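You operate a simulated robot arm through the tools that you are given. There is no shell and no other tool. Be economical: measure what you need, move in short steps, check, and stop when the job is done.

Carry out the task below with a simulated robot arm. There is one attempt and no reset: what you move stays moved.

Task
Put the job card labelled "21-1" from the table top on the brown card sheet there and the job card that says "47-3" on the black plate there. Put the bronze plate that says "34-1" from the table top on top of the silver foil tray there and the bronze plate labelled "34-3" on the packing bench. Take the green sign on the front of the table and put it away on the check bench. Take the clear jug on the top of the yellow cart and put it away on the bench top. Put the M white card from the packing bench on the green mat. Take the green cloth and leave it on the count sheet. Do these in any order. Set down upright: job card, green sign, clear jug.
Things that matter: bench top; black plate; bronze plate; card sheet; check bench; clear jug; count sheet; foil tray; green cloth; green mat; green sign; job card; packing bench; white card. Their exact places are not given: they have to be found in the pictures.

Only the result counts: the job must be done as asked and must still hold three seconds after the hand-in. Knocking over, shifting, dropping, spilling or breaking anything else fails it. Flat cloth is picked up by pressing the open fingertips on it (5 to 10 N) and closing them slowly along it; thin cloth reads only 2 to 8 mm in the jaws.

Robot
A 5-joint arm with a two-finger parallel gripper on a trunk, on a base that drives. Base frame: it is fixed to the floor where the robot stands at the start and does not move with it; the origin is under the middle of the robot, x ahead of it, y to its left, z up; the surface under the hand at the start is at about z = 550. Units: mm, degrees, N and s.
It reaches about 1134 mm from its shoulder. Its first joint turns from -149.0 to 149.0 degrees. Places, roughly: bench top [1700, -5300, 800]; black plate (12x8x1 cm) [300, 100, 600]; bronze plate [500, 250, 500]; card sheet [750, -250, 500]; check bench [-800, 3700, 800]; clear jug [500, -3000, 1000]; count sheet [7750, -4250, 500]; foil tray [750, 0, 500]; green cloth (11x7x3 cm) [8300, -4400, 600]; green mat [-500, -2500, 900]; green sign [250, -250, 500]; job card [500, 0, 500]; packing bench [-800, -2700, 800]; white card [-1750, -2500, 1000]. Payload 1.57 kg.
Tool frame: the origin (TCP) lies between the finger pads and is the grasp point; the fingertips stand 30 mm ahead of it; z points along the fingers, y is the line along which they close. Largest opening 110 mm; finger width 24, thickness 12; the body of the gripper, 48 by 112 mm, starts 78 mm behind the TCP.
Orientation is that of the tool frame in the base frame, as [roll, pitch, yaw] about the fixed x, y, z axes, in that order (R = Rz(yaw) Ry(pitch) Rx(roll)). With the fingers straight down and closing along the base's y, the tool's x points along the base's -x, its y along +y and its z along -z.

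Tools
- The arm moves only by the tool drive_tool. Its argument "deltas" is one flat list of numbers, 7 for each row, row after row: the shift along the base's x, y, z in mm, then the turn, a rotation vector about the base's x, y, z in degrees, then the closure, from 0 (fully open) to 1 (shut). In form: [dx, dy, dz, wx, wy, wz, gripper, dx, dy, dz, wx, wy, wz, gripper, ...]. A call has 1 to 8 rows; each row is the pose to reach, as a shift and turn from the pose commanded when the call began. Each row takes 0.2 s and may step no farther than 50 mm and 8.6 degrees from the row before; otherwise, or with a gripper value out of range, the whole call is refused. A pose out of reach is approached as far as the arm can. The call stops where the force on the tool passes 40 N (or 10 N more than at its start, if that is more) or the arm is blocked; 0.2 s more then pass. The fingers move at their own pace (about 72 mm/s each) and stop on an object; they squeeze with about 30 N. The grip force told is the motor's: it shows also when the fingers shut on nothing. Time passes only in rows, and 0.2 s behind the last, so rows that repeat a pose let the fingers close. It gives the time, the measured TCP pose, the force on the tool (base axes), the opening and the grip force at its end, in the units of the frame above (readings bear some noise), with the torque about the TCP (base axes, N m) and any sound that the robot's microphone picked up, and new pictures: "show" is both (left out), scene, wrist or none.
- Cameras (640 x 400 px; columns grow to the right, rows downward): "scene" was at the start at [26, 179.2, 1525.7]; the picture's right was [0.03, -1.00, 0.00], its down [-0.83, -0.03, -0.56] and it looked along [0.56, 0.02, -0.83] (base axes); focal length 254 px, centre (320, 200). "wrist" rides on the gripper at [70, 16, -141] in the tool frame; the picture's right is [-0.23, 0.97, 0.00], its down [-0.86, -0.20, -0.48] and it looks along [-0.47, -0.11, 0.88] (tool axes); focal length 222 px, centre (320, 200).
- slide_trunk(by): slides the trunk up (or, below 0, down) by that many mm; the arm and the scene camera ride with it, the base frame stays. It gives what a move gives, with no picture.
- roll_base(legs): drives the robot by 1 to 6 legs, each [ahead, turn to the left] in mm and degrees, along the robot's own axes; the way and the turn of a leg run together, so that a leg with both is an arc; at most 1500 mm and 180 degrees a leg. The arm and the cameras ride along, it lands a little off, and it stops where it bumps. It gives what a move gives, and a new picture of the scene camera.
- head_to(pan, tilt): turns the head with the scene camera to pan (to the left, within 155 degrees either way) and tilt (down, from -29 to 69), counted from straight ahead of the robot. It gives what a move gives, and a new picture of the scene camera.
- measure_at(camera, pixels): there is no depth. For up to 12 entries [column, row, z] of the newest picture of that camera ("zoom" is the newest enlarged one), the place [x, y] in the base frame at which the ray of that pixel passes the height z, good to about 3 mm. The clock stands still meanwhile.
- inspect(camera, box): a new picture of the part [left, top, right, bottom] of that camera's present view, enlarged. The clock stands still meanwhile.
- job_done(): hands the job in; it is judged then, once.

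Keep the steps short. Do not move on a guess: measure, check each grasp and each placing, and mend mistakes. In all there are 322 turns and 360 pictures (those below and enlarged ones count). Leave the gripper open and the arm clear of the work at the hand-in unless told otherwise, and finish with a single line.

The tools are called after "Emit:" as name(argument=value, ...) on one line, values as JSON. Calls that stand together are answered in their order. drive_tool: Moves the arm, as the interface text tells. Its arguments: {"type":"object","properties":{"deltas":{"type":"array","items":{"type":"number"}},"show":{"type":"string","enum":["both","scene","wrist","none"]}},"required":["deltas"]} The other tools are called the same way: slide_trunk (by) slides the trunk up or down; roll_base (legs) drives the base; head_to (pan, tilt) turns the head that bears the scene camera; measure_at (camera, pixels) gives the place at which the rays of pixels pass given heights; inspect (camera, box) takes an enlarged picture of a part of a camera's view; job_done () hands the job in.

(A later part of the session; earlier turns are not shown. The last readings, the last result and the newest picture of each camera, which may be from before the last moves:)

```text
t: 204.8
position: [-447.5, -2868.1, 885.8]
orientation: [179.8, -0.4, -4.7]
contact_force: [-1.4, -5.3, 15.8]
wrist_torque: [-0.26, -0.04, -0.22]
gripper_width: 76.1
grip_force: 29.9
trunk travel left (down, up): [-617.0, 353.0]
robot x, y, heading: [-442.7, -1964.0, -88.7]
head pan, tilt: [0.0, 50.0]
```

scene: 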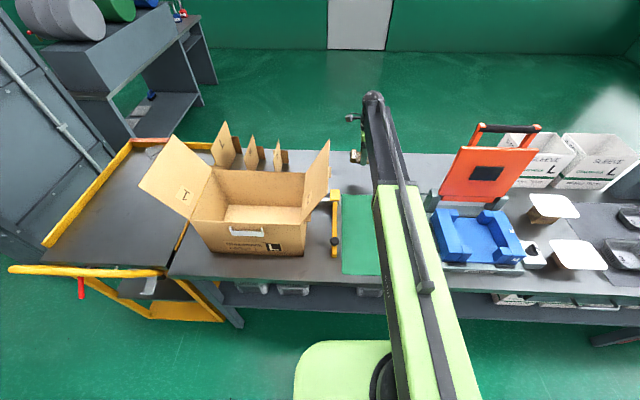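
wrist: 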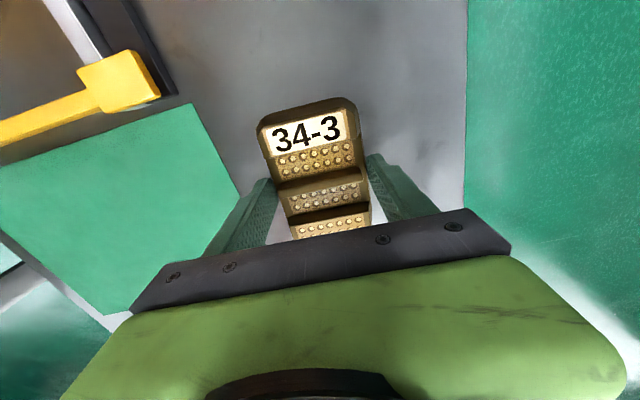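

Emit:
drive_tool(deltas=[0, 0, 0, 0, 0, 0, 0.6, 0, 0, 0, 0, 0, 0, 0.2, 0, 0, 0, 0, 0, 0, 0, 0, 0, 0, 0, 0, 0, 0], show="none")

Emit:
slide_trunk(by=130)

Emit:
drive_tool(deltas=[0, 45, 0, 0, 0, 0, 0, 0, 90, 0, 0, 0, 0, 0, 0, 135, 0, 0, 0, 0, 0, 0, 180, 0, 0, 0, 0, 0, 0, 225, 0, 0, 0, 0, 0])

```text
t: 205.8
position: [-446.9, -2867.8, 883.7]
orientation: [179.9, -0.3, -4.7]
contact_force: [-0.4, -0.9, -0.1]
wrist_torque: [0.02, -0.02, 0.03]
gripper_width: 110.2
grip_force: 0.1
trunk travel left (down, up): [-617.0, 353.0]
robot x, y, heading: [-446.9, -1966.1, -88.8]
head pan, tilt: [0.0, 50.0]
```

```text
t: 207.4
position: [-447.1, -2868.6, 1013.2]
orientation: [179.9, -0.4, -4.7]
contact_force: [-0.4, -0.7, -0.9]
wrist_torque: [0.01, 0.0, -0.03]
gripper_width: 109.9
grip_force: 0.2
trunk travel left (down, up): [-747.0, 223.0]
robot x, y, heading: [-445.7, -1965.6, -89.1]
head pan, tilt: [0.0, 50.0]
```

```text
t: 208.6
position: [-446.6, -2642.7, 1014.5]
orientation: [179.9, -0.3, -4.7]
contact_force: [0.6, 0.0, 0.2]
wrist_torque: [-0.06, -0.01, 0.02]
gripper_width: 110.1
grip_force: 0.1
trunk travel left (down, up): [-747.0, 223.0]
robot x, y, heading: [-447.4, -1961.1, -89.0]
head pan, tilt: [0.0, 50.0]
```

scene: 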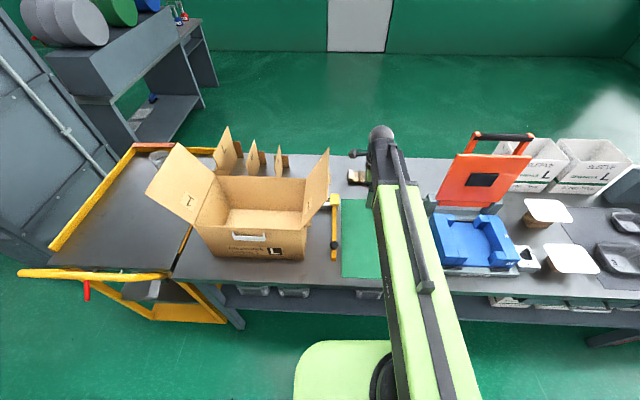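
wrist: 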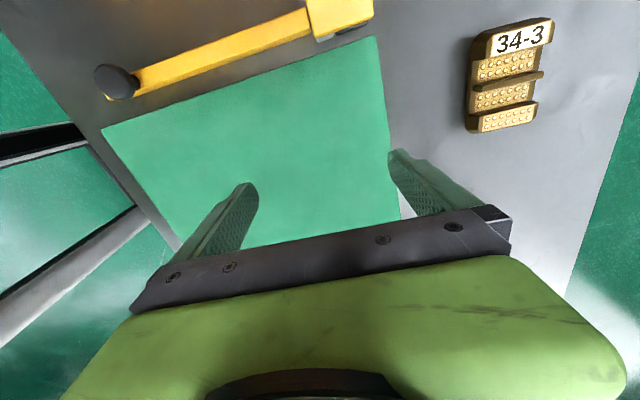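

34-3 rests on the bench. Next: the white-card rack at the right end. Back off and drive there.

Emit:
roll_base(legs=[[-400, 0], [0, -91], [1200, 0], [0, 90]])

Emit:
head_to(pan=-5, tilt=45)

```text
t: 224.4
position: [-1674.7, -2241.1, 1014.7]
orientation: [179.9, -0.3, -6.2]
contact_force: [1.0, 0.0, -0.8]
wrist_torque: [-0.04, 0.05, 0.0]
gripper_width: 110.2
grip_force: 0.1
trunk travel left (down, up): [-747.0, 223.0]
robot x, y, heading: [-1621.2, -1564.3, -91.0]
head pan, tilt: [0.0, 50.0]
```

scene: 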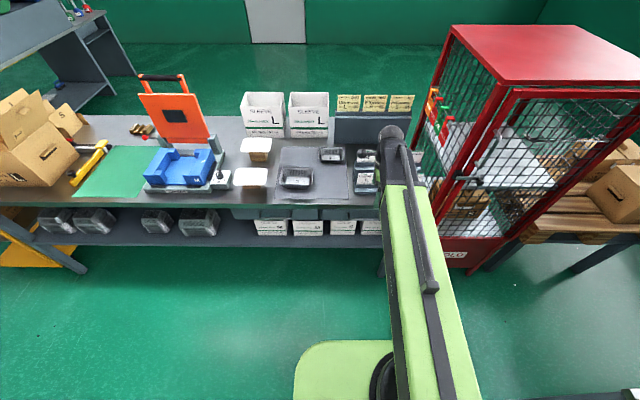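

```text
t: 225.1
position: [-1674.8, -2240.2, 1013.3]
orientation: [179.9, -0.3, -6.1]
contact_force: [0.1, 0.6, -0.2]
wrist_torque: [0.0, 0.07, 0.0]
gripper_width: 110.0
grip_force: 0.1
trunk travel left (down, up): [-747.0, 223.0]
robot x, y, heading: [-1619.1, -1561.3, -91.0]
head pan, tilt: [-5.0, 45.0]
```

scene: 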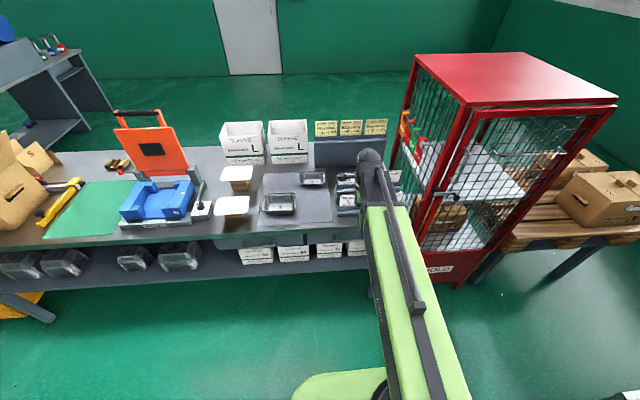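

Emit:
drive_tool(deltas=[45, 0, 0, 0, 0, 0, 0, 90, 0, 0, 0, 0, 0, 0, 135, 0, 0, 0, 0, 0, 0, 180, 0, 0, 0, 0, 0, 0, 225, 0, 0, 0, 0, 0, 0, 270, 0, 0, 0, 0, 0, 0])

Emit:
inspect(camera="scene", box=[300, 150, 420, 225])

```text
t: 226.5
position: [-1405.2, -2241.8, 1013.9]
orientation: [179.8, -0.4, -6.1]
contact_force: [-0.8, 0.1, 0.1]
wrist_torque: [-0.04, -0.01, -0.03]
gripper_width: 110.1
grip_force: 0.0
trunk travel left (down, up): [-747.0, 223.0]
robot x, y, heading: [-1617.8, -1565.2, -91.0]
head pan, tilt: [-5.0, 45.0]
```

scene: 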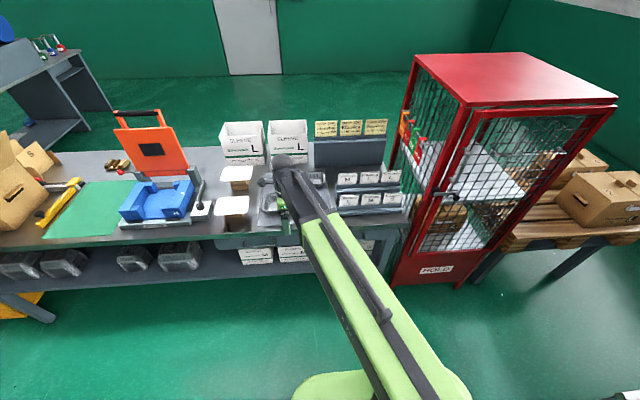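
wrist: 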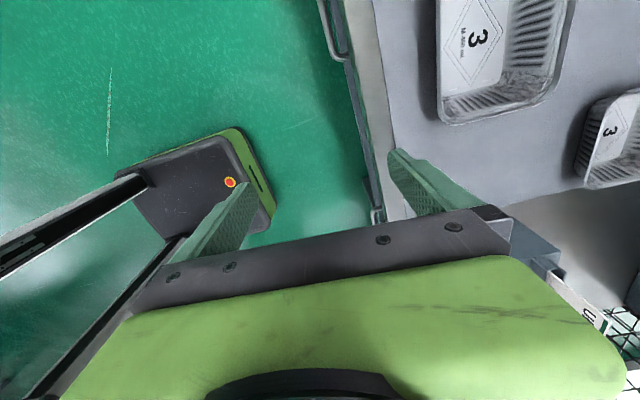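

```text
5.33 times, centred on (360, 188) of scene
```

zoom: 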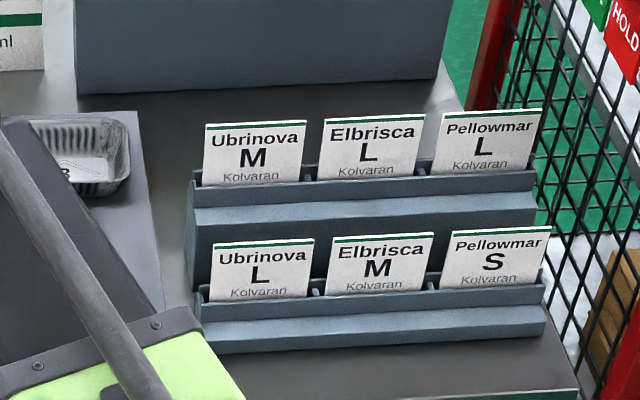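

Emit:
measure_at(camera="zoom", pixels=[[377, 292, 880], [383, 234, 920], [253, 182, 930], [256, 123, 970], [320, 350, 850], [200, 350, 850], [545, 335, 850], [318, 236, 920], [432, 232, 920], [205, 122, 970], [305, 122, 970]])

```text
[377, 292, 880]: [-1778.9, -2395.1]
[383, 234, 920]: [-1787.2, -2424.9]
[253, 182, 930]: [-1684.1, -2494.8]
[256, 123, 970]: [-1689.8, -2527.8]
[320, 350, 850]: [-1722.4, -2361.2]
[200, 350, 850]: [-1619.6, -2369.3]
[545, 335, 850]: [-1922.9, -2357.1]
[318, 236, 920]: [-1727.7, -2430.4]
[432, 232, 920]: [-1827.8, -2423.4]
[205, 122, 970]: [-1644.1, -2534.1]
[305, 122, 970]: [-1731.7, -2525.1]
```

Two white M cards exist (front "Elbrisca M", back "Ubrinova M"); the front one matches the order row and is the accessible one. Raise and view it from above.

Emit:
slide_trunk(by=80)

Emit:
drive_tool(deltas=[-44, -22, 0, 0, 0, 1, 0.3, -88, -44, 0, 0, 0, 2, 0.5, -132, -66, 0, 0, 0, 3, 0.5, -176, -88, 0, 0, 0, 4, 0.5, -220, -110, 0, 0, 0, 5, 0.5, -264, -132, 0, 0, 0, 6, 0.5, -308, -154, 0, 0, 0, 6, 0.5, -350, -178, 0, 0, 0, 6, 0.5])

```text
t: 227.7
position: [-1406.4, -2241.9, 1093.7]
orientation: [179.9, -0.4, -6.1]
contact_force: [-0.1, -0.2, -0.3]
wrist_torque: [0.02, -0.03, -0.01]
gripper_width: 110.0
grip_force: 0.1
trunk travel left (down, up): [-827.0, 143.0]
robot x, y, heading: [-1623.2, -1560.5, -90.9]
head pan, tilt: [-5.0, 45.0]
```

```text
t: 229.5
position: [-1758.2, -2419.2, 1094.0]
orientation: [180.0, -0.5, -0.1]
contact_force: [-0.4, -0.2, 0.5]
wrist_torque: [0.01, 0.01, 0.04]
gripper_width: 55.0
grip_force: 0.1
trunk travel left (down, up): [-827.0, 143.0]
robot x, y, heading: [-1621.6, -1565.8, -91.0]
head pan, tilt: [-5.0, 45.0]
```

scene: 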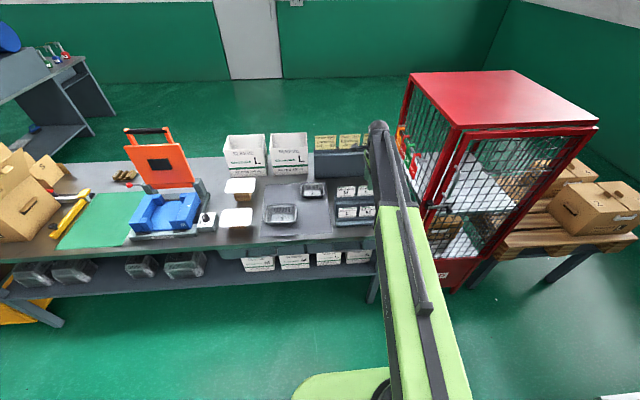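
wrist: 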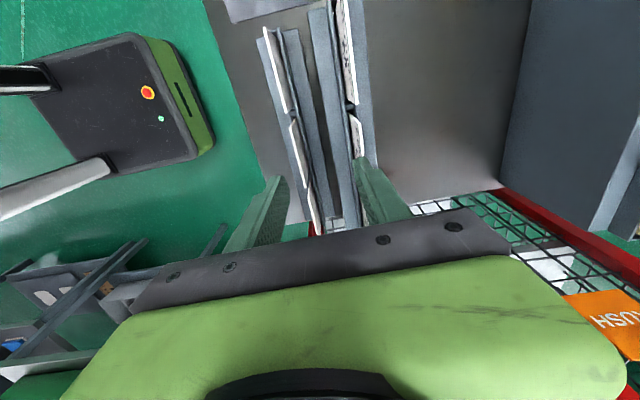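

Emit:
inspect(camera="wrist", box=[240, 0, 400, 240])

Emit:
inspect(camera="wrist", box=[260, 90, 380, 190])

```text
1.67 times, centred on (320, 120) of wrist
```

zoom: 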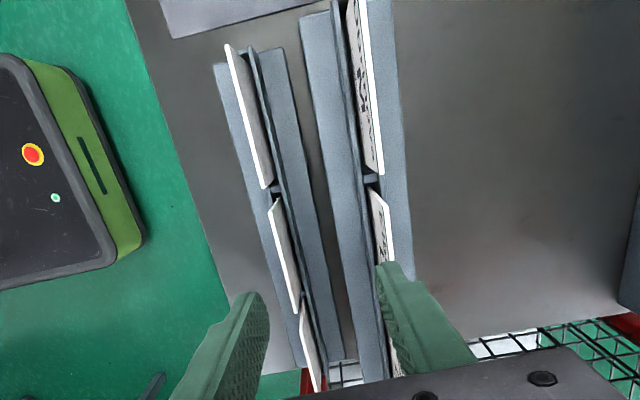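

```text
4.00 times, centred on (320, 140) of wrist
```

zoom: 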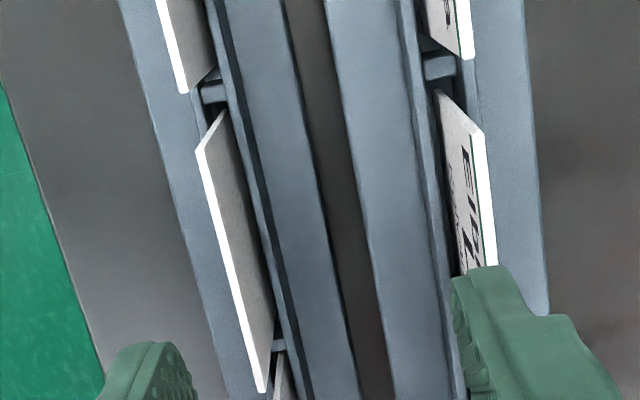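

Emit:
measure_at(camera="zoom", pixels=[[200, 150, 925], [262, 388, 925], [200, 150, 915], [262, 388, 915], [355, 200, 890], [355, 200, 930], [255, 200, 870], [310, 200, 870], [230, 200, 880], [165, 200, 870], [485, 200, 970]])

```text
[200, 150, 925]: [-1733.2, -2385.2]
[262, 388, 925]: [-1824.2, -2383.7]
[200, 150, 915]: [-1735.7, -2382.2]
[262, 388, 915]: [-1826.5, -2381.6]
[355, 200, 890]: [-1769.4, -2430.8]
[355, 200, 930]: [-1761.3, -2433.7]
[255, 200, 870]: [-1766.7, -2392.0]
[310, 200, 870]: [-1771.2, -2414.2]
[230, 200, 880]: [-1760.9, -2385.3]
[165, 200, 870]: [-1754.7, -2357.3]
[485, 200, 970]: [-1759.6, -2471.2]
```

Card top is about y≈-2393, z≈950, centre x≈-1775. Align and come lower to refine.

Emit:
drive_tool(deltas=[-17, 26, 0, 0, 0, 0, 0.5], show="none")

Emit:
slide_trunk(by=-85)

Emit:
drive_tool(deltas=[0, 0, 0, 0, 0, 0, 0.65, 0, 0, 0, 0, 0, 0, 0.65], show="wrist")

Emit:
inspect(camera="wrist", box=[240, 60, 400, 220])

```text
t: 229.9
position: [-1772.7, -2390.9, 1093.4]
orientation: [179.8, -0.4, -0.1]
contact_force: [-0.6, -0.6, -0.3]
wrist_torque: [-0.01, 0.01, 0.03]
gripper_width: 55.1
grip_force: 0.1
trunk travel left (down, up): [-827.0, 143.0]
robot x, y, heading: [-1618.0, -1561.2, -91.1]
head pan, tilt: [-5.0, 45.0]
```

```text
t: 231.1
position: [-1773.5, -2392.1, 1009.0]
orientation: [180.0, -0.4, -0.1]
contact_force: [-0.1, -0.4, 1.5]
wrist_torque: [-0.02, 0.02, 0.0]
gripper_width: 55.0
grip_force: 0.1
trunk travel left (down, up): [-742.0, 228.0]
robot x, y, heading: [-1620.9, -1562.0, -91.0]
head pan, tilt: [-5.0, 45.0]
```

```text
t: 231.7
position: [-1773.2, -2392.6, 1009.0]
orientation: [179.9, -0.4, -0.1]
contact_force: [-0.4, -0.5, -0.2]
wrist_torque: [0.0, -0.07, -0.03]
gripper_width: 38.3
grip_force: 0.1
trunk travel left (down, up): [-742.0, 228.0]
robot x, y, heading: [-1620.3, -1565.8, -91.0]
head pan, tilt: [-5.0, 45.0]
```

wrist: 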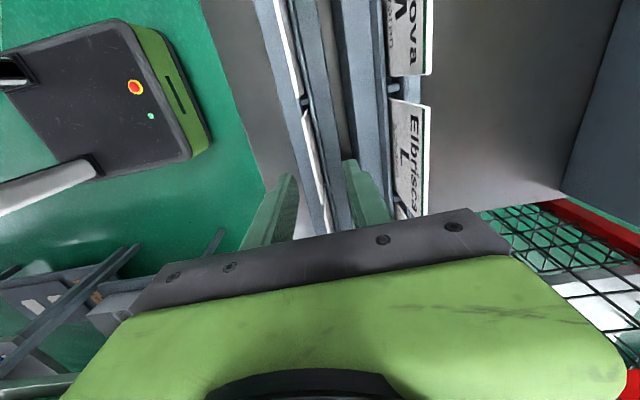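

```text
2.50 times, centred on (320, 140) of wrist
```

zoom: 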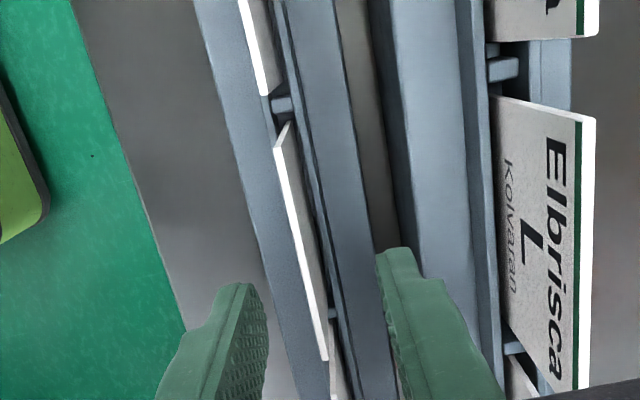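

Emit:
measure_at(camera="zoom", pixels=[[277, 147, 945], [325, 358, 945], [277, 147, 930], [325, 358, 930], [277, 147, 960], [325, 358, 960], [410, 240, 940]])

```text
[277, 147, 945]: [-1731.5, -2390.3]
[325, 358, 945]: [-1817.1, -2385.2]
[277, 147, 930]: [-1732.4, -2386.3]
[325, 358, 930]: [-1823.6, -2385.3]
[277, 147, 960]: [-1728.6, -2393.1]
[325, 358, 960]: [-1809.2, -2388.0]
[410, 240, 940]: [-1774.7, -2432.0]
```

Emit:
drive_tool(deltas=[-2, 6, 0, 0, 0, 0, 0.65], show="none")

Emit:
slide_trunk(by=-50)

Emit:
drive_tool(deltas=[0, 0, 0, 0, 0, 0, 0.65], show="wrist")

Emit:
inspect(camera="wrist", box=[240, 80, 400, 240])

```text
t: 232.1
position: [-1775.4, -2385.6, 1008.0]
orientation: [180.0, -0.4, -0.1]
contact_force: [0.6, -1.0, -0.5]
wrist_torque: [0.03, 0.0, 0.0]
gripper_width: 38.4
grip_force: 0.0
trunk travel left (down, up): [-742.0, 228.0]
robot x, y, heading: [-1620.5, -1563.6, -91.1]
head pan, tilt: [-5.0, 45.0]
```

```text
t: 233.0
position: [-1776.7, -2386.1, 959.1]
orientation: [180.0, -0.4, -0.1]
contact_force: [0.1, 0.6, -0.2]
wrist_torque: [0.02, 0.0, 0.0]
gripper_width: 38.2
grip_force: 0.0
trunk travel left (down, up): [-692.0, 278.0]
robot x, y, heading: [-1617.2, -1561.6, -90.9]
head pan, tilt: [-5.0, 45.0]
```

```text
t: 233.4
position: [-1775.9, -2387.1, 958.4]
orientation: [179.9, -0.4, -0.1]
contact_force: [0.3, 0.6, -0.3]
wrist_torque: [0.02, 0.0, 0.0]
gripper_width: 38.5
grip_force: 0.0
trunk travel left (down, up): [-692.0, 278.0]
robot x, y, heading: [-1620.9, -1562.5, -90.8]
head pan, tilt: [-5.0, 45.0]
```

wrist: 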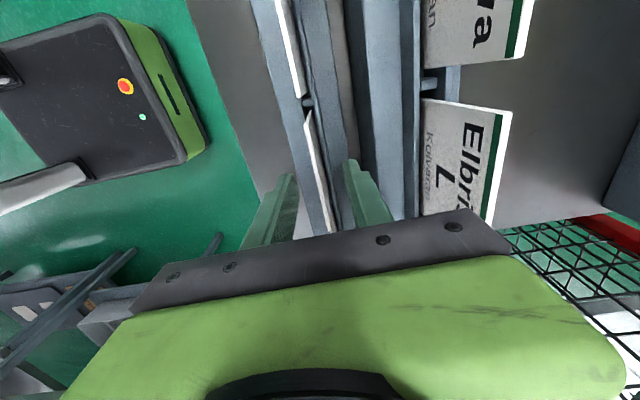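

```text
2.50 times, centred on (320, 160) of wrist
```

zoom: 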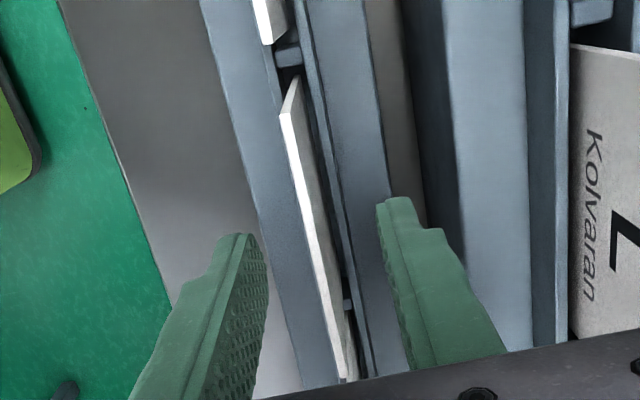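

Emit:
slide_trunk(by=-26)

Emit:
drive_tool(deltas=[0, 0, 0, 0, 0, 0, 0.8, 0, 0, 0, 0, 0, 0, 0.9, 0, 0, 0, 0, 0, 0, 1, 0, 0, 0, 0, 0, 0, 1], show="wrist")

Emit:
inspect(camera="wrist", box=[240, 80, 400, 240])

```text
t: 234.1
position: [-1776.0, -2387.2, 933.6]
orientation: [179.9, -0.2, -0.1]
contact_force: [-0.5, 0.0, -0.4]
wrist_torque: [-0.01, 0.01, 0.02]
gripper_width: 38.8
grip_force: 0.0
trunk travel left (down, up): [-666.0, 304.0]
robot x, y, heading: [-1615.8, -1564.6, -91.0]
head pan, tilt: [-5.0, 45.0]
```

```text
t: 235.1
position: [-1775.4, -2386.5, 931.9]
orientation: [179.9, -0.4, -0.1]
contact_force: [-0.9, 0.1, 0.2]
wrist_torque: [-0.01, 0.03, 0.02]
gripper_width: 1.8
grip_force: 23.5
trunk travel left (down, up): [-666.0, 304.0]
robot x, y, heading: [-1621.6, -1567.0, -90.9]
head pan, tilt: [-5.0, 45.0]
```

wrist: 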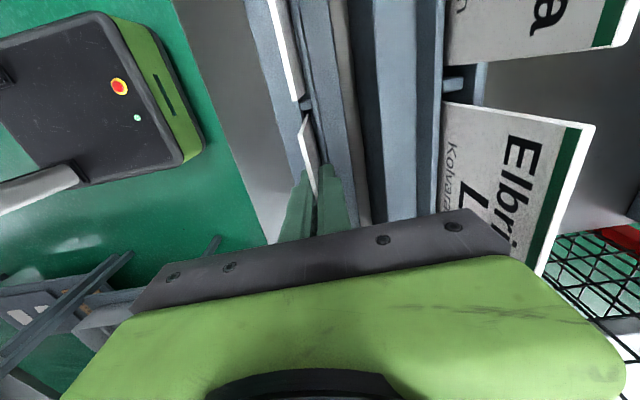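

```text
2.50 times, centred on (320, 160) of wrist
```

zoom: 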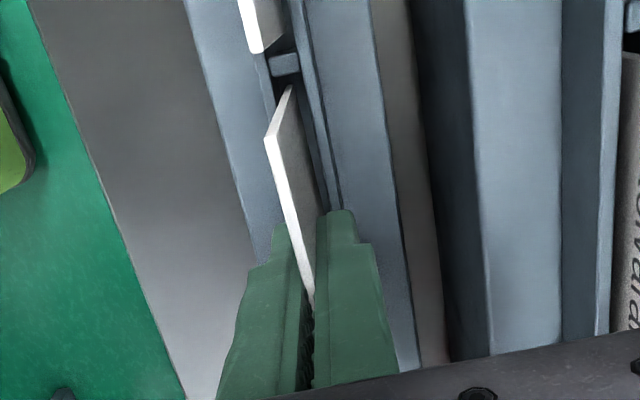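

Card gripped (1.8 mm). Lift straight out of the slot.

Emit:
slide_trunk(by=40)

Emit:
slide_trunk(by=90)

Emit:
drive_tool(deltas=[0, 0, 0, 0, 0, 0, 1], show="wrist")

```text
t: 235.9
position: [-1774.5, -2386.0, 973.5]
orientation: [179.9, -0.4, -0.1]
contact_force: [-0.9, 0.3, -1.1]
wrist_torque: [0.01, 0.03, -0.03]
gripper_width: 1.6
grip_force: 23.5
trunk travel left (down, up): [-706.0, 264.0]
robot x, y, heading: [-1618.4, -1567.1, -91.0]
head pan, tilt: [-5.0, 45.0]
```

```text
t: 237.2
position: [-1776.7, -2386.0, 1062.5]
orientation: [180.0, -0.4, 0.0]
contact_force: [0.3, 0.6, 0.1]
wrist_torque: [0.0, 0.02, 0.0]
gripper_width: 1.8
grip_force: 23.1
trunk travel left (down, up): [-796.0, 174.0]
robot x, y, heading: [-1618.8, -1566.1, -90.9]
head pan, tilt: [-5.0, 45.0]
```

```text
t: 237.6
position: [-1775.3, -2386.5, 1063.5]
orientation: [179.8, -0.4, -0.1]
contact_force: [0.1, 0.2, -0.2]
wrist_torque: [0.0, 0.0, 0.03]
gripper_width: 1.9
grip_force: 23.8
trunk travel left (down, up): [-796.0, 174.0]
robot x, y, heading: [-1621.6, -1564.5, -90.9]
head pan, tilt: [-5.0, 45.0]
```

wrist: 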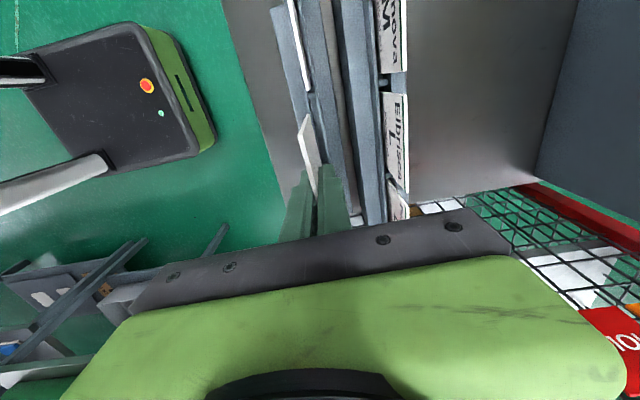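

Card is out. Retract a bit, then drive round to the green mat (centre ≈[-480,-2555]).

Emit:
drive_tool(deltas=[20, 45, 0, 0, 0, 0, 1, 50, 80, 0, 0, 0, 0, 1, 90, 110, 0, 0, 0, 0, 1, 130, 140, 0, 0, 0, 0, 1, 160, 170, 0, 0, 0, 0, 1], show="none")

Emit:
roll_base(legs=[[0, 91], [1140, 0], [0, -90]])

```text
t: 238.8
position: [-1614.4, -2214.5, 1062.9]
orientation: [180.0, -0.5, -0.2]
contact_force: [0.0, -0.4, -0.7]
wrist_torque: [0.01, 0.03, -0.01]
gripper_width: 1.4
grip_force: 23.6
trunk travel left (down, up): [-796.0, 174.0]
robot x, y, heading: [-1616.4, -1565.0, -90.7]
head pan, tilt: [-5.0, 45.0]
```

```text
t: 252.2
position: [-464.1, -2221.3, 1063.7]
orientation: [180.0, -0.4, 1.1]
contact_force: [-0.1, -0.1, -0.6]
wrist_torque: [-0.01, 0.0, 0.0]
gripper_width: 1.4
grip_force: 23.5
trunk travel left (down, up): [-796.0, 174.0]
robot x, y, heading: [-523.5, -1568.2, -89.2]
head pan, tilt: [-5.0, 45.0]
```

scene: 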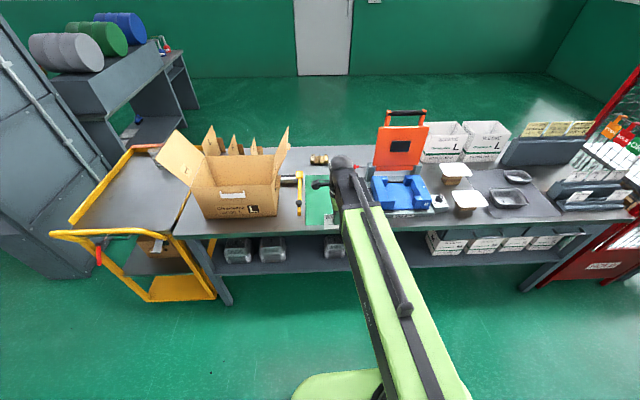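

Emit:
roll_base(legs=[[220, 0]])

Emit:
drive_tool(deltas=[0, -30, 0, -8, 0, 0, 1, 0, -60, 0, -16, 0, 0, 1, 0, -70, 0, -24, 0, 0, 1, 0, -70, 0, -32, 0, 0, 1, 0, -70, 0, -40, 0, 0, 1])

```text
t: 253.9
position: [-461.2, -2445.4, 1060.9]
orientation: [180.0, -0.4, 1.1]
contact_force: [-0.7, -0.9, -0.1]
wrist_torque: [0.05, 0.0, 0.01]
gripper_width: 1.6
grip_force: 23.7
trunk travel left (down, up): [-796.0, 174.0]
robot x, y, heading: [-518.6, -1795.8, -89.1]
head pan, tilt: [-5.0, 45.0]
```

scene: 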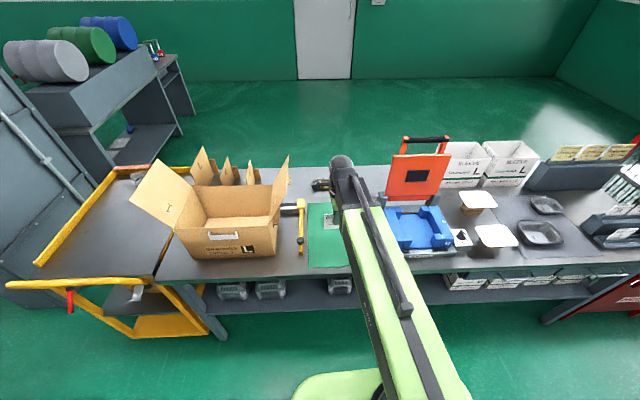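

```text
t: 255.1
position: [-461.3, -2518.2, 1119.1]
orientation: [139.8, 0.4, 1.1]
contact_force: [0.2, -0.5, -1.2]
wrist_torque: [0.01, 0.04, 0.0]
gripper_width: 1.7
grip_force: 23.4
out of reach, approached as far as the arm can: row 2, 3, 4, 5
trunk travel left (down, up): [-796.0, 174.0]
robot x, y, heading: [-517.2, -1793.1, -89.3]
head pan, tilt: [-5.0, 45.0]
```

scene: 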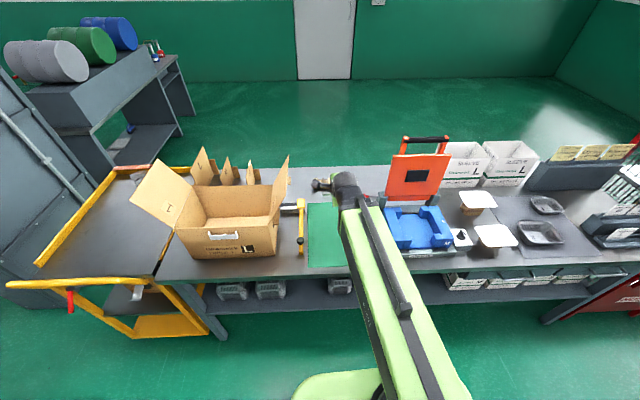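
wrist: 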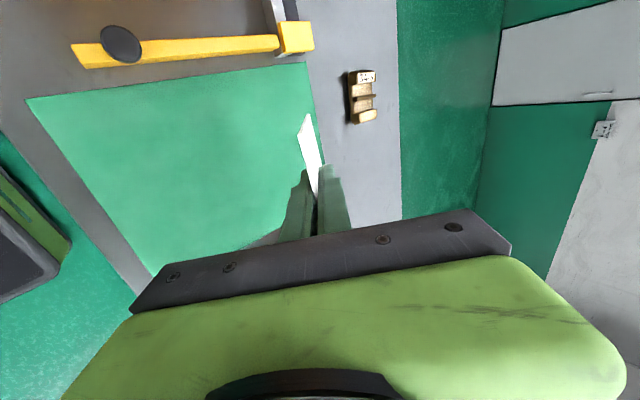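

Tilting works. Tilt to 60° so the card lies down gently onto the mat.

Emit:
drive_tool(deltas=[-10, 0, 10, -8, 0, 0, 1, -20, 0, 20, -16, 0, 0, 1, -20, 0, 30, -20, 0, 0, 1], show="wrist")

```text
t: 255.9
position: [-477.0, -2572.1, 1182.4]
orientation: [119.8, 0.7, 0.9]
contact_force: [-0.2, 0.9, -1.3]
wrist_torque: [0.03, 0.01, 0.01]
gripper_width: 1.7
grip_force: 23.4
out of reach, approached as far as the arm can: row 1, 2, 3
trunk travel left (down, up): [-796.0, 174.0]
robot x, y, heading: [-518.1, -1792.2, -89.4]
head pan, tilt: [-5.0, 45.0]
```

wrist: 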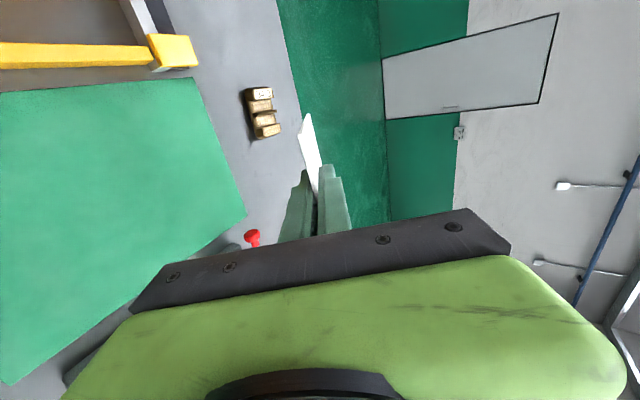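

Emit:
roll_base(legs=[[-55, 0]])

Emit:
slide_trunk(by=-200)

Emit:
drive_tool(deltas=[0, 0, 0, 0, 0, 0, 1])

```text
t: 256.9
position: [-478.5, -2514.4, 1182.5]
orientation: [120.1, 0.8, 0.9]
contact_force: [0.0, 1.4, 1.2]
wrist_torque: [0.0, 0.0, 0.02]
gripper_width: 1.6
grip_force: 23.8
trunk travel left (down, up): [-796.0, 174.0]
robot x, y, heading: [-515.9, -1739.9, -89.2]
head pan, tilt: [-5.0, 45.0]
```

scene: 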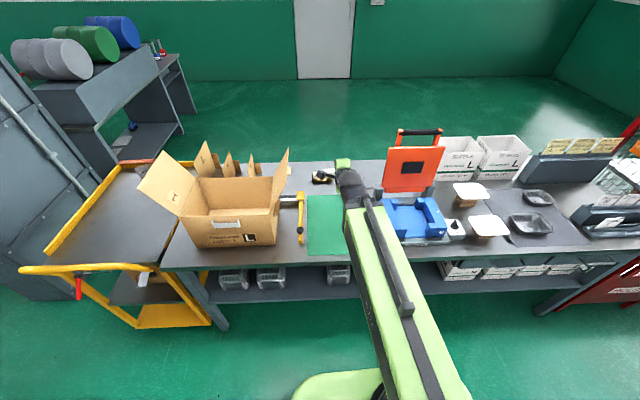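

```text
t: 259.1
position: [-479.0, -2516.8, 980.4]
orientation: [120.0, 0.8, 1.0]
contact_force: [-0.7, 0.3, -0.1]
wrist_torque: [0.0, 0.02, 0.02]
gripper_width: 1.7
grip_force: 23.2
trunk travel left (down, up): [-596.0, 374.0]
robot x, y, heading: [-517.8, -1738.2, -89.4]
head pan, tilt: [-5.0, 45.0]
```

```text
t: 259.4
position: [-478.3, -2516.6, 982.2]
orientation: [120.0, 0.8, 0.9]
contact_force: [0.3, 0.2, 1.3]
wrist_torque: [-0.02, -0.02, -0.02]
gripper_width: 1.7
grip_force: 23.1
trunk travel left (down, up): [-596.0, 374.0]
robot x, y, heading: [-518.2, -1739.2, -89.2]
head pan, tilt: [-5.0, 45.0]
```

scene: 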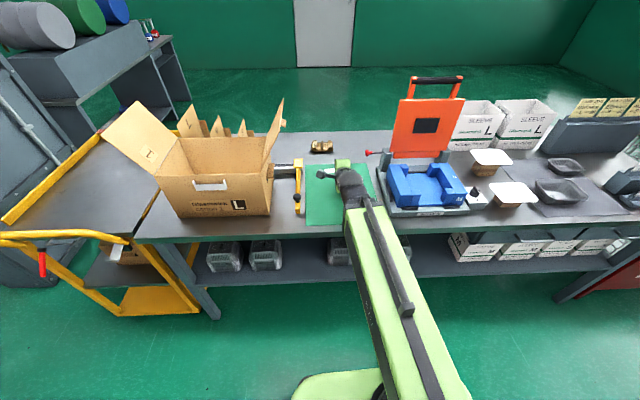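
wrist: 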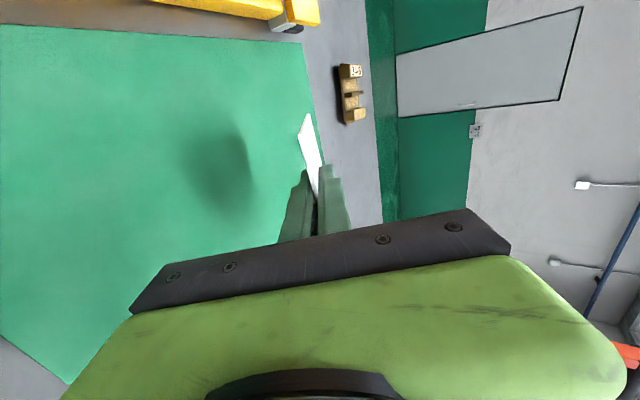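

Emit:
slide_trunk(by=-80)

Emit:
slide_trunk(by=-6)

Emit:
drive_tool(deltas=[0, 0, 0, 0, 0, 0, 1])

```text
t: 260.6
position: [-477.4, -2516.5, 901.0]
orientation: [120.0, 0.6, 0.9]
contact_force: [0.2, 0.1, -1.1]
wrist_torque: [-0.05, -0.02, -0.02]
gripper_width: 1.9
grip_force: 24.1
trunk travel left (down, up): [-516.0, 454.0]
robot x, y, heading: [-514.0, -1738.5, -89.2]
head pan, tilt: [-5.0, 45.0]
```

```text
t: 261.2
position: [-477.7, -2516.2, 895.9]
orientation: [120.0, 0.8, 1.0]
contact_force: [0.9, -0.1, -0.5]
wrist_torque: [-0.02, 0.01, -0.03]
gripper_width: 1.7
grip_force: 23.1
trunk travel left (down, up): [-510.0, 460.0]
robot x, y, heading: [-513.8, -1735.6, -89.1]
head pan, tilt: [-5.0, 45.0]
```

```text
t: 261.6
position: [-477.8, -2516.0, 894.5]
orientation: [119.9, 0.8, 0.9]
contact_force: [-0.7, 0.2, 0.2]
wrist_torque: [0.0, -0.01, 0.03]
gripper_width: 1.6
grip_force: 23.8
trunk travel left (down, up): [-510.0, 460.0]
robot x, y, heading: [-516.7, -1734.5, -89.1]
head pan, tilt: [-5.0, 45.0]
```

scene: 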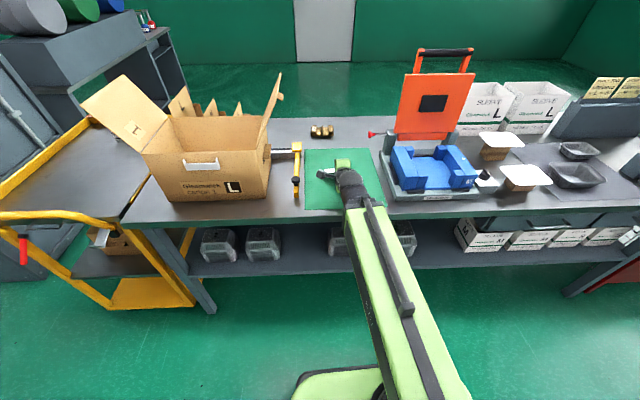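
wrist: 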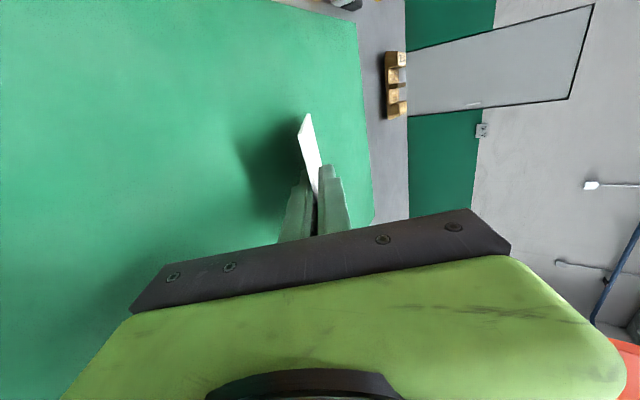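

Emit:
slide_trunk(by=-6)

Emit:
slide_trunk(by=-5)

Emit:
inspect(camera="scene", box=[290, 130, 390, 220])

```text
t: 262.1
position: [-477.8, -2516.9, 889.4]
orientation: [120.0, 0.8, 0.8]
contact_force: [-0.4, 0.0, -0.4]
wrist_torque: [0.04, 0.0, -0.03]
gripper_width: 1.5
grip_force: 23.8
trunk travel left (down, up): [-504.0, 466.0]
robot x, y, heading: [-516.0, -1738.4, -89.2]
head pan, tilt: [-5.0, 45.0]
```

```text
t: 262.7
position: [-476.8, -2516.5, 884.5]
orientation: [120.0, 0.8, 0.9]
contact_force: [1.4, 0.2, 3.3]
wrist_torque: [-0.14, -0.14, -0.08]
gripper_width: 1.9
grip_force: 23.6
trunk travel left (down, up): [-499.0, 471.0]
robot x, y, heading: [-514.7, -1738.1, -89.3]
head pan, tilt: [-5.0, 45.0]
```

```text
4.44 times, centred on (340, 175) of scene
```

zoom: 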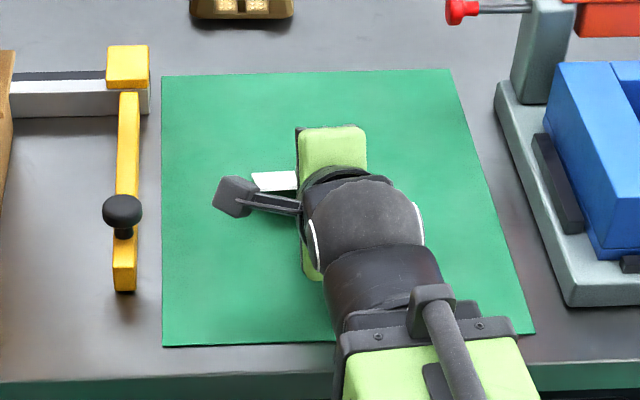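

Card edge touches. Open a little, then withdraw.

Emit:
drive_tool(deltas=[0, 0, 0, 0, 0, 0, 0.92, 0, 0, 0, 0, 0, 0, 0.85, 0, 0, 0, 0, 0, 0, 0.85], show="wrist")

Emit:
drive_tool(deltas=[0, 30, 0, 0, 0, 0, 0.85, 0, 60, 0, 0, 0, 0, 0.85, 0, 90, 0, 0, 0, 0, 0.85])

```text
t: 263.5
position: [-477.8, -2516.4, 884.7]
orientation: [120.0, 0.9, 0.9]
contact_force: [0.6, 0.7, -0.6]
wrist_torque: [-0.02, -0.02, 0.0]
gripper_width: 16.3
grip_force: 0.0
trunk travel left (down, up): [-499.0, 471.0]
robot x, y, heading: [-515.7, -1736.6, -89.2]
head pan, tilt: [-5.0, 45.0]
```

wrist: 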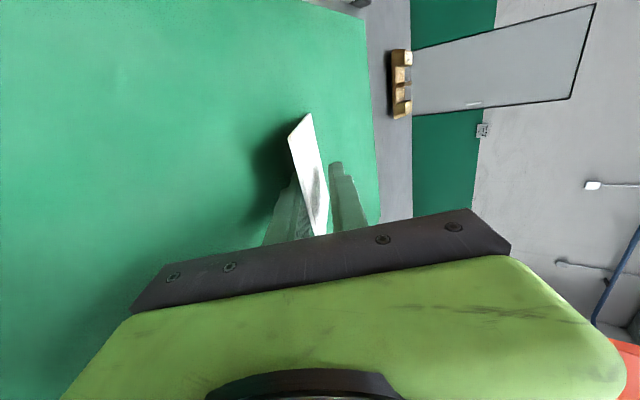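

```text
t: 264.3
position: [-478.1, -2516.2, 884.1]
orientation: [120.1, 0.8, 0.9]
contact_force: [-1.1, 0.3, -0.6]
wrist_torque: [0.0, -0.01, 0.03]
gripper_width: 16.5
grip_force: 0.0
out of reach, approached as far as the arm can: row 1, 2, 3
trunk travel left (down, up): [-499.0, 471.0]
robot x, y, heading: [-516.9, -1734.8, -89.5]
head pan, tilt: [-5.0, 45.0]
```

scene: 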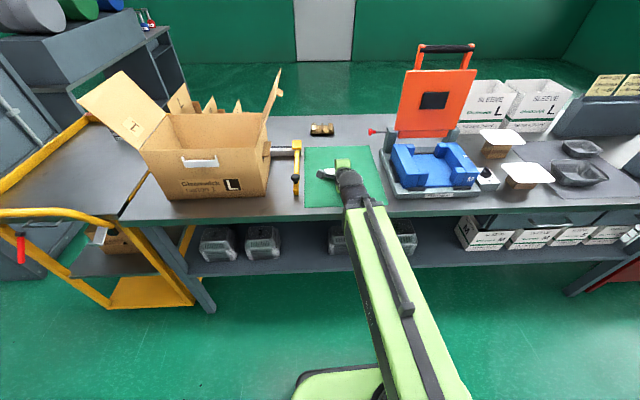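
wrist: 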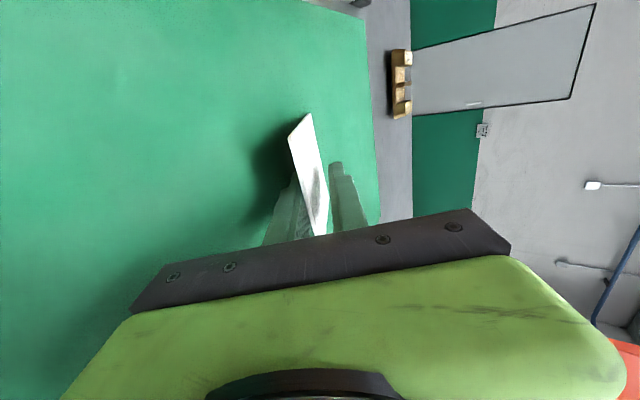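

The arm can't retract at this tilt, so back the base off slowly.

Emit:
roll_base(legs=[[-50, 0]])

Emit:
inspect(camera="scene", box=[290, 120, 390, 220])

```text
t: 265.2
position: [-478.3, -2466.6, 884.0]
orientation: [120.0, 0.8, 0.8]
contact_force: [-0.9, 0.2, 0.2]
wrist_torque: [-0.01, -0.01, 0.01]
gripper_width: 16.6
grip_force: 0.2
trunk travel left (down, up): [-499.0, 471.0]
robot x, y, heading: [-521.0, -1689.0, -89.1]
head pan, tilt: [-5.0, 45.0]
```

scene: 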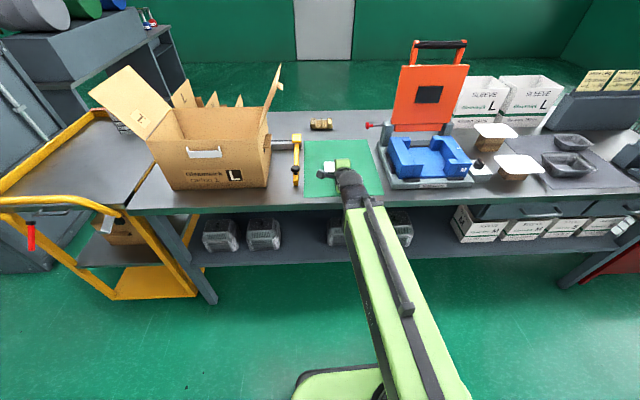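

```text
4.00 times, centred on (340, 170) of scene
```

zoom: 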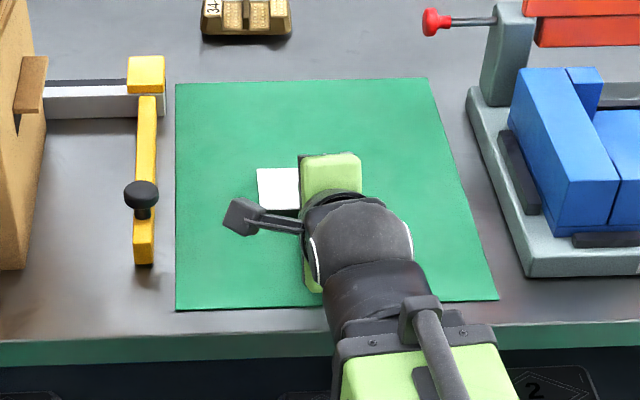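

Card is staying and tipping flat. Back off more, then raise.

Emit:
roll_base(legs=[[-80, 0]])

Emit:
slide_trunk(by=200)

Emit:
drive_tool(deltas=[0, 0, 0, 0, 0, 0, 0.5])

```text
t: 266.2
position: [-480.3, -2384.2, 884.7]
orientation: [120.1, 0.7, 0.9]
contact_force: [0.9, -0.1, -0.6]
wrist_torque: [0.0, 0.01, -0.01]
gripper_width: 16.4
grip_force: 0.1
trunk travel left (down, up): [-499.0, 471.0]
robot x, y, heading: [-515.5, -1604.4, -89.2]
head pan, tilt: [-5.0, 45.0]
```

scene: 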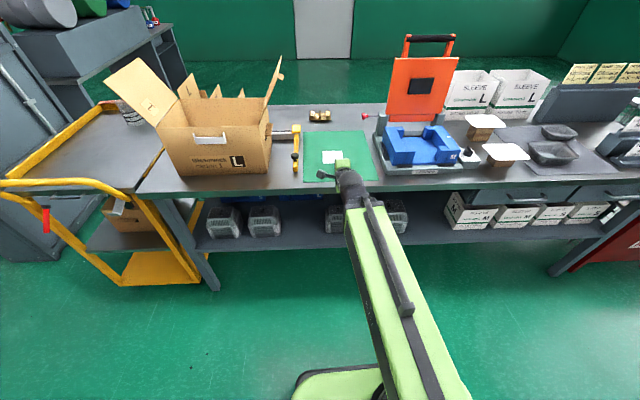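

```text
t: 268.4
position: [-479.0, -2384.0, 1085.9]
orientation: [119.9, 0.8, 1.0]
contact_force: [-0.3, 0.0, 0.2]
wrist_torque: [-0.01, -0.01, -0.03]
gripper_width: 16.4
grip_force: 0.0
trunk travel left (down, up): [-699.0, 271.0]
robot x, y, heading: [-518.2, -1607.1, -89.0]
head pan, tilt: [-5.0, 45.0]
```

```text
t: 268.8
position: [-479.3, -2385.7, 1084.6]
orientation: [120.0, 0.8, 0.9]
contact_force: [0.3, 0.0, -0.6]
wrist_torque: [0.0, 0.02, 0.01]
gripper_width: 54.9
grip_force: 0.0
trunk travel left (down, up): [-699.0, 271.0]
robot x, y, heading: [-518.4, -1608.0, -89.3]
head pan, tilt: [-5.0, 45.0]
```

scene: 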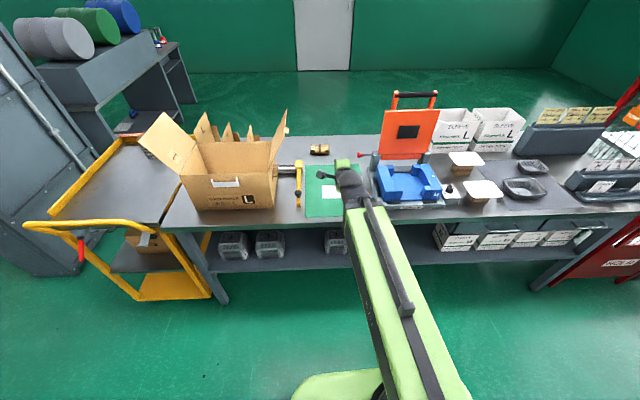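
wrist: 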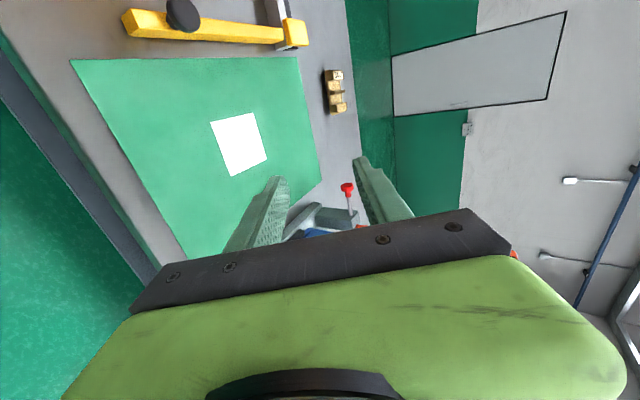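

White card lies flat on the green mat. Bring the tool back to vertical and look at the yellow cart's jug.

Emit:
drive_tool(deltas=[0, 0, 0, 8.5, 0, 0, 0, 0, 0, 0, 17, 0, 0, 0, 0, 0, 0, 25.5, 0, 0, 0, 0, 0, 0, 34, 0, 0, 0, 0, 0, 0, 42.5, 0, 0, 0, 0, 0, 0, 51, 0, 0, 0, 0, 0, 0, 60, 0, 0, 0], show="none")

Emit:
head_to(pan=35, tilt=30)

```text
refused: row 7 steps farther than a row can; nothing moved
```

```text
t: 269.9
position: [-479.2, -2384.4, 1084.7]
orientation: [120.1, 0.8, 0.9]
contact_force: [-0.7, -0.5, -0.1]
wrist_torque: [0.05, 0.02, 0.01]
gripper_width: 55.2
grip_force: 0.0
trunk travel left (down, up): [-699.0, 271.0]
robot x, y, heading: [-519.0, -1609.7, -89.3]
head pan, tilt: [35.0, 30.0]
```

scene: 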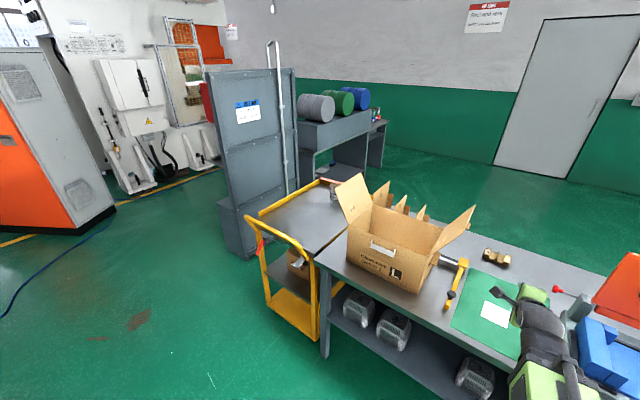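

Emit:
slide_trunk(by=100)

Emit:
drive_tool(deltas=[0, 0, 0, 7.5, 0, 0, 0, 0, 0, 0, 15, 0, 0, 0, 0, 0, 0, 22.5, 0, 0, 0, 0, 0, 0, 30, 0, 0, 0, 0, 0, 0, 37.5, 0, 0, 0, 0, 0, 0, 45, 0, 0, 0, 0, 0, 0, 52.5, 0, 0, 0, 0, 0, 0, 60, 0, 0, 0], show="none")

Emit:
roll_base(legs=[[-150, 0], [0, 90], [950, 0], [0, -90]])

Emit:
head_to(pan=5, tilt=38)

```text
t: 271.2
position: [-478.9, -2384.5, 1183.1]
orientation: [120.0, 0.8, 0.8]
contact_force: [-0.9, 0.1, 0.2]
wrist_torque: [0.02, -0.01, -0.03]
gripper_width: 55.0
grip_force: 0.1
trunk travel left (down, up): [-799.0, 171.0]
robot x, y, heading: [-517.8, -1604.4, -89.1]
head pan, tilt: [35.0, 30.0]
```

```text
t: 273.0
position: [-478.9, -2385.2, 1065.3]
orientation: [-179.9, -0.4, 1.2]
contact_force: [-0.3, 0.3, -0.3]
wrist_torque: [0.04, 0.01, 0.02]
gripper_width: 110.0
grip_force: 0.0
out of reach, approached as far as the arm can: row 1, 2, 3, 4, 5, 6, 7, 8
trunk travel left (down, up): [-799.0, 171.0]
robot x, y, heading: [-515.5, -1607.9, -89.2]
head pan, tilt: [35.0, 30.0]
```

```text
t: 286.5
position: [490.5, -2206.1, 1063.7]
orientation: [-179.9, -0.3, 2.9]
contact_force: [-0.9, -0.1, -0.3]
wrist_torque: [0.04, 0.05, 0.02]
gripper_width: 110.1
grip_force: 0.1
trunk travel left (down, up): [-799.0, 171.0]
robot x, y, heading: [399.9, -1428.1, -86.8]
head pan, tilt: [35.0, 30.0]
```

scene: 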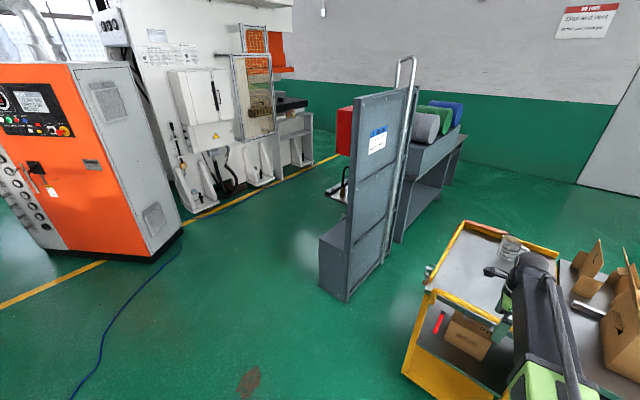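

```text
t: 287.5
position: [488.9, -2206.4, 1064.9]
orientation: [180.0, -0.4, 2.9]
contact_force: [0.3, -0.1, 0.1]
wrist_torque: [0.0, -0.01, 0.01]
gripper_width: 110.1
grip_force: 0.0
trunk travel left (down, up): [-799.0, 171.0]
robot x, y, heading: [401.5, -1429.4, -86.6]
head pan, tilt: [5.0, 38.0]
```

scene: 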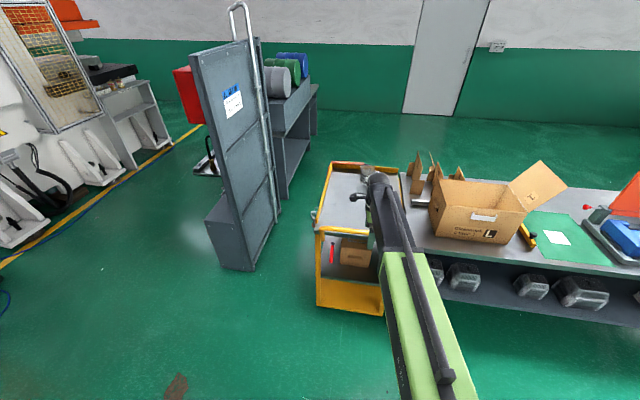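

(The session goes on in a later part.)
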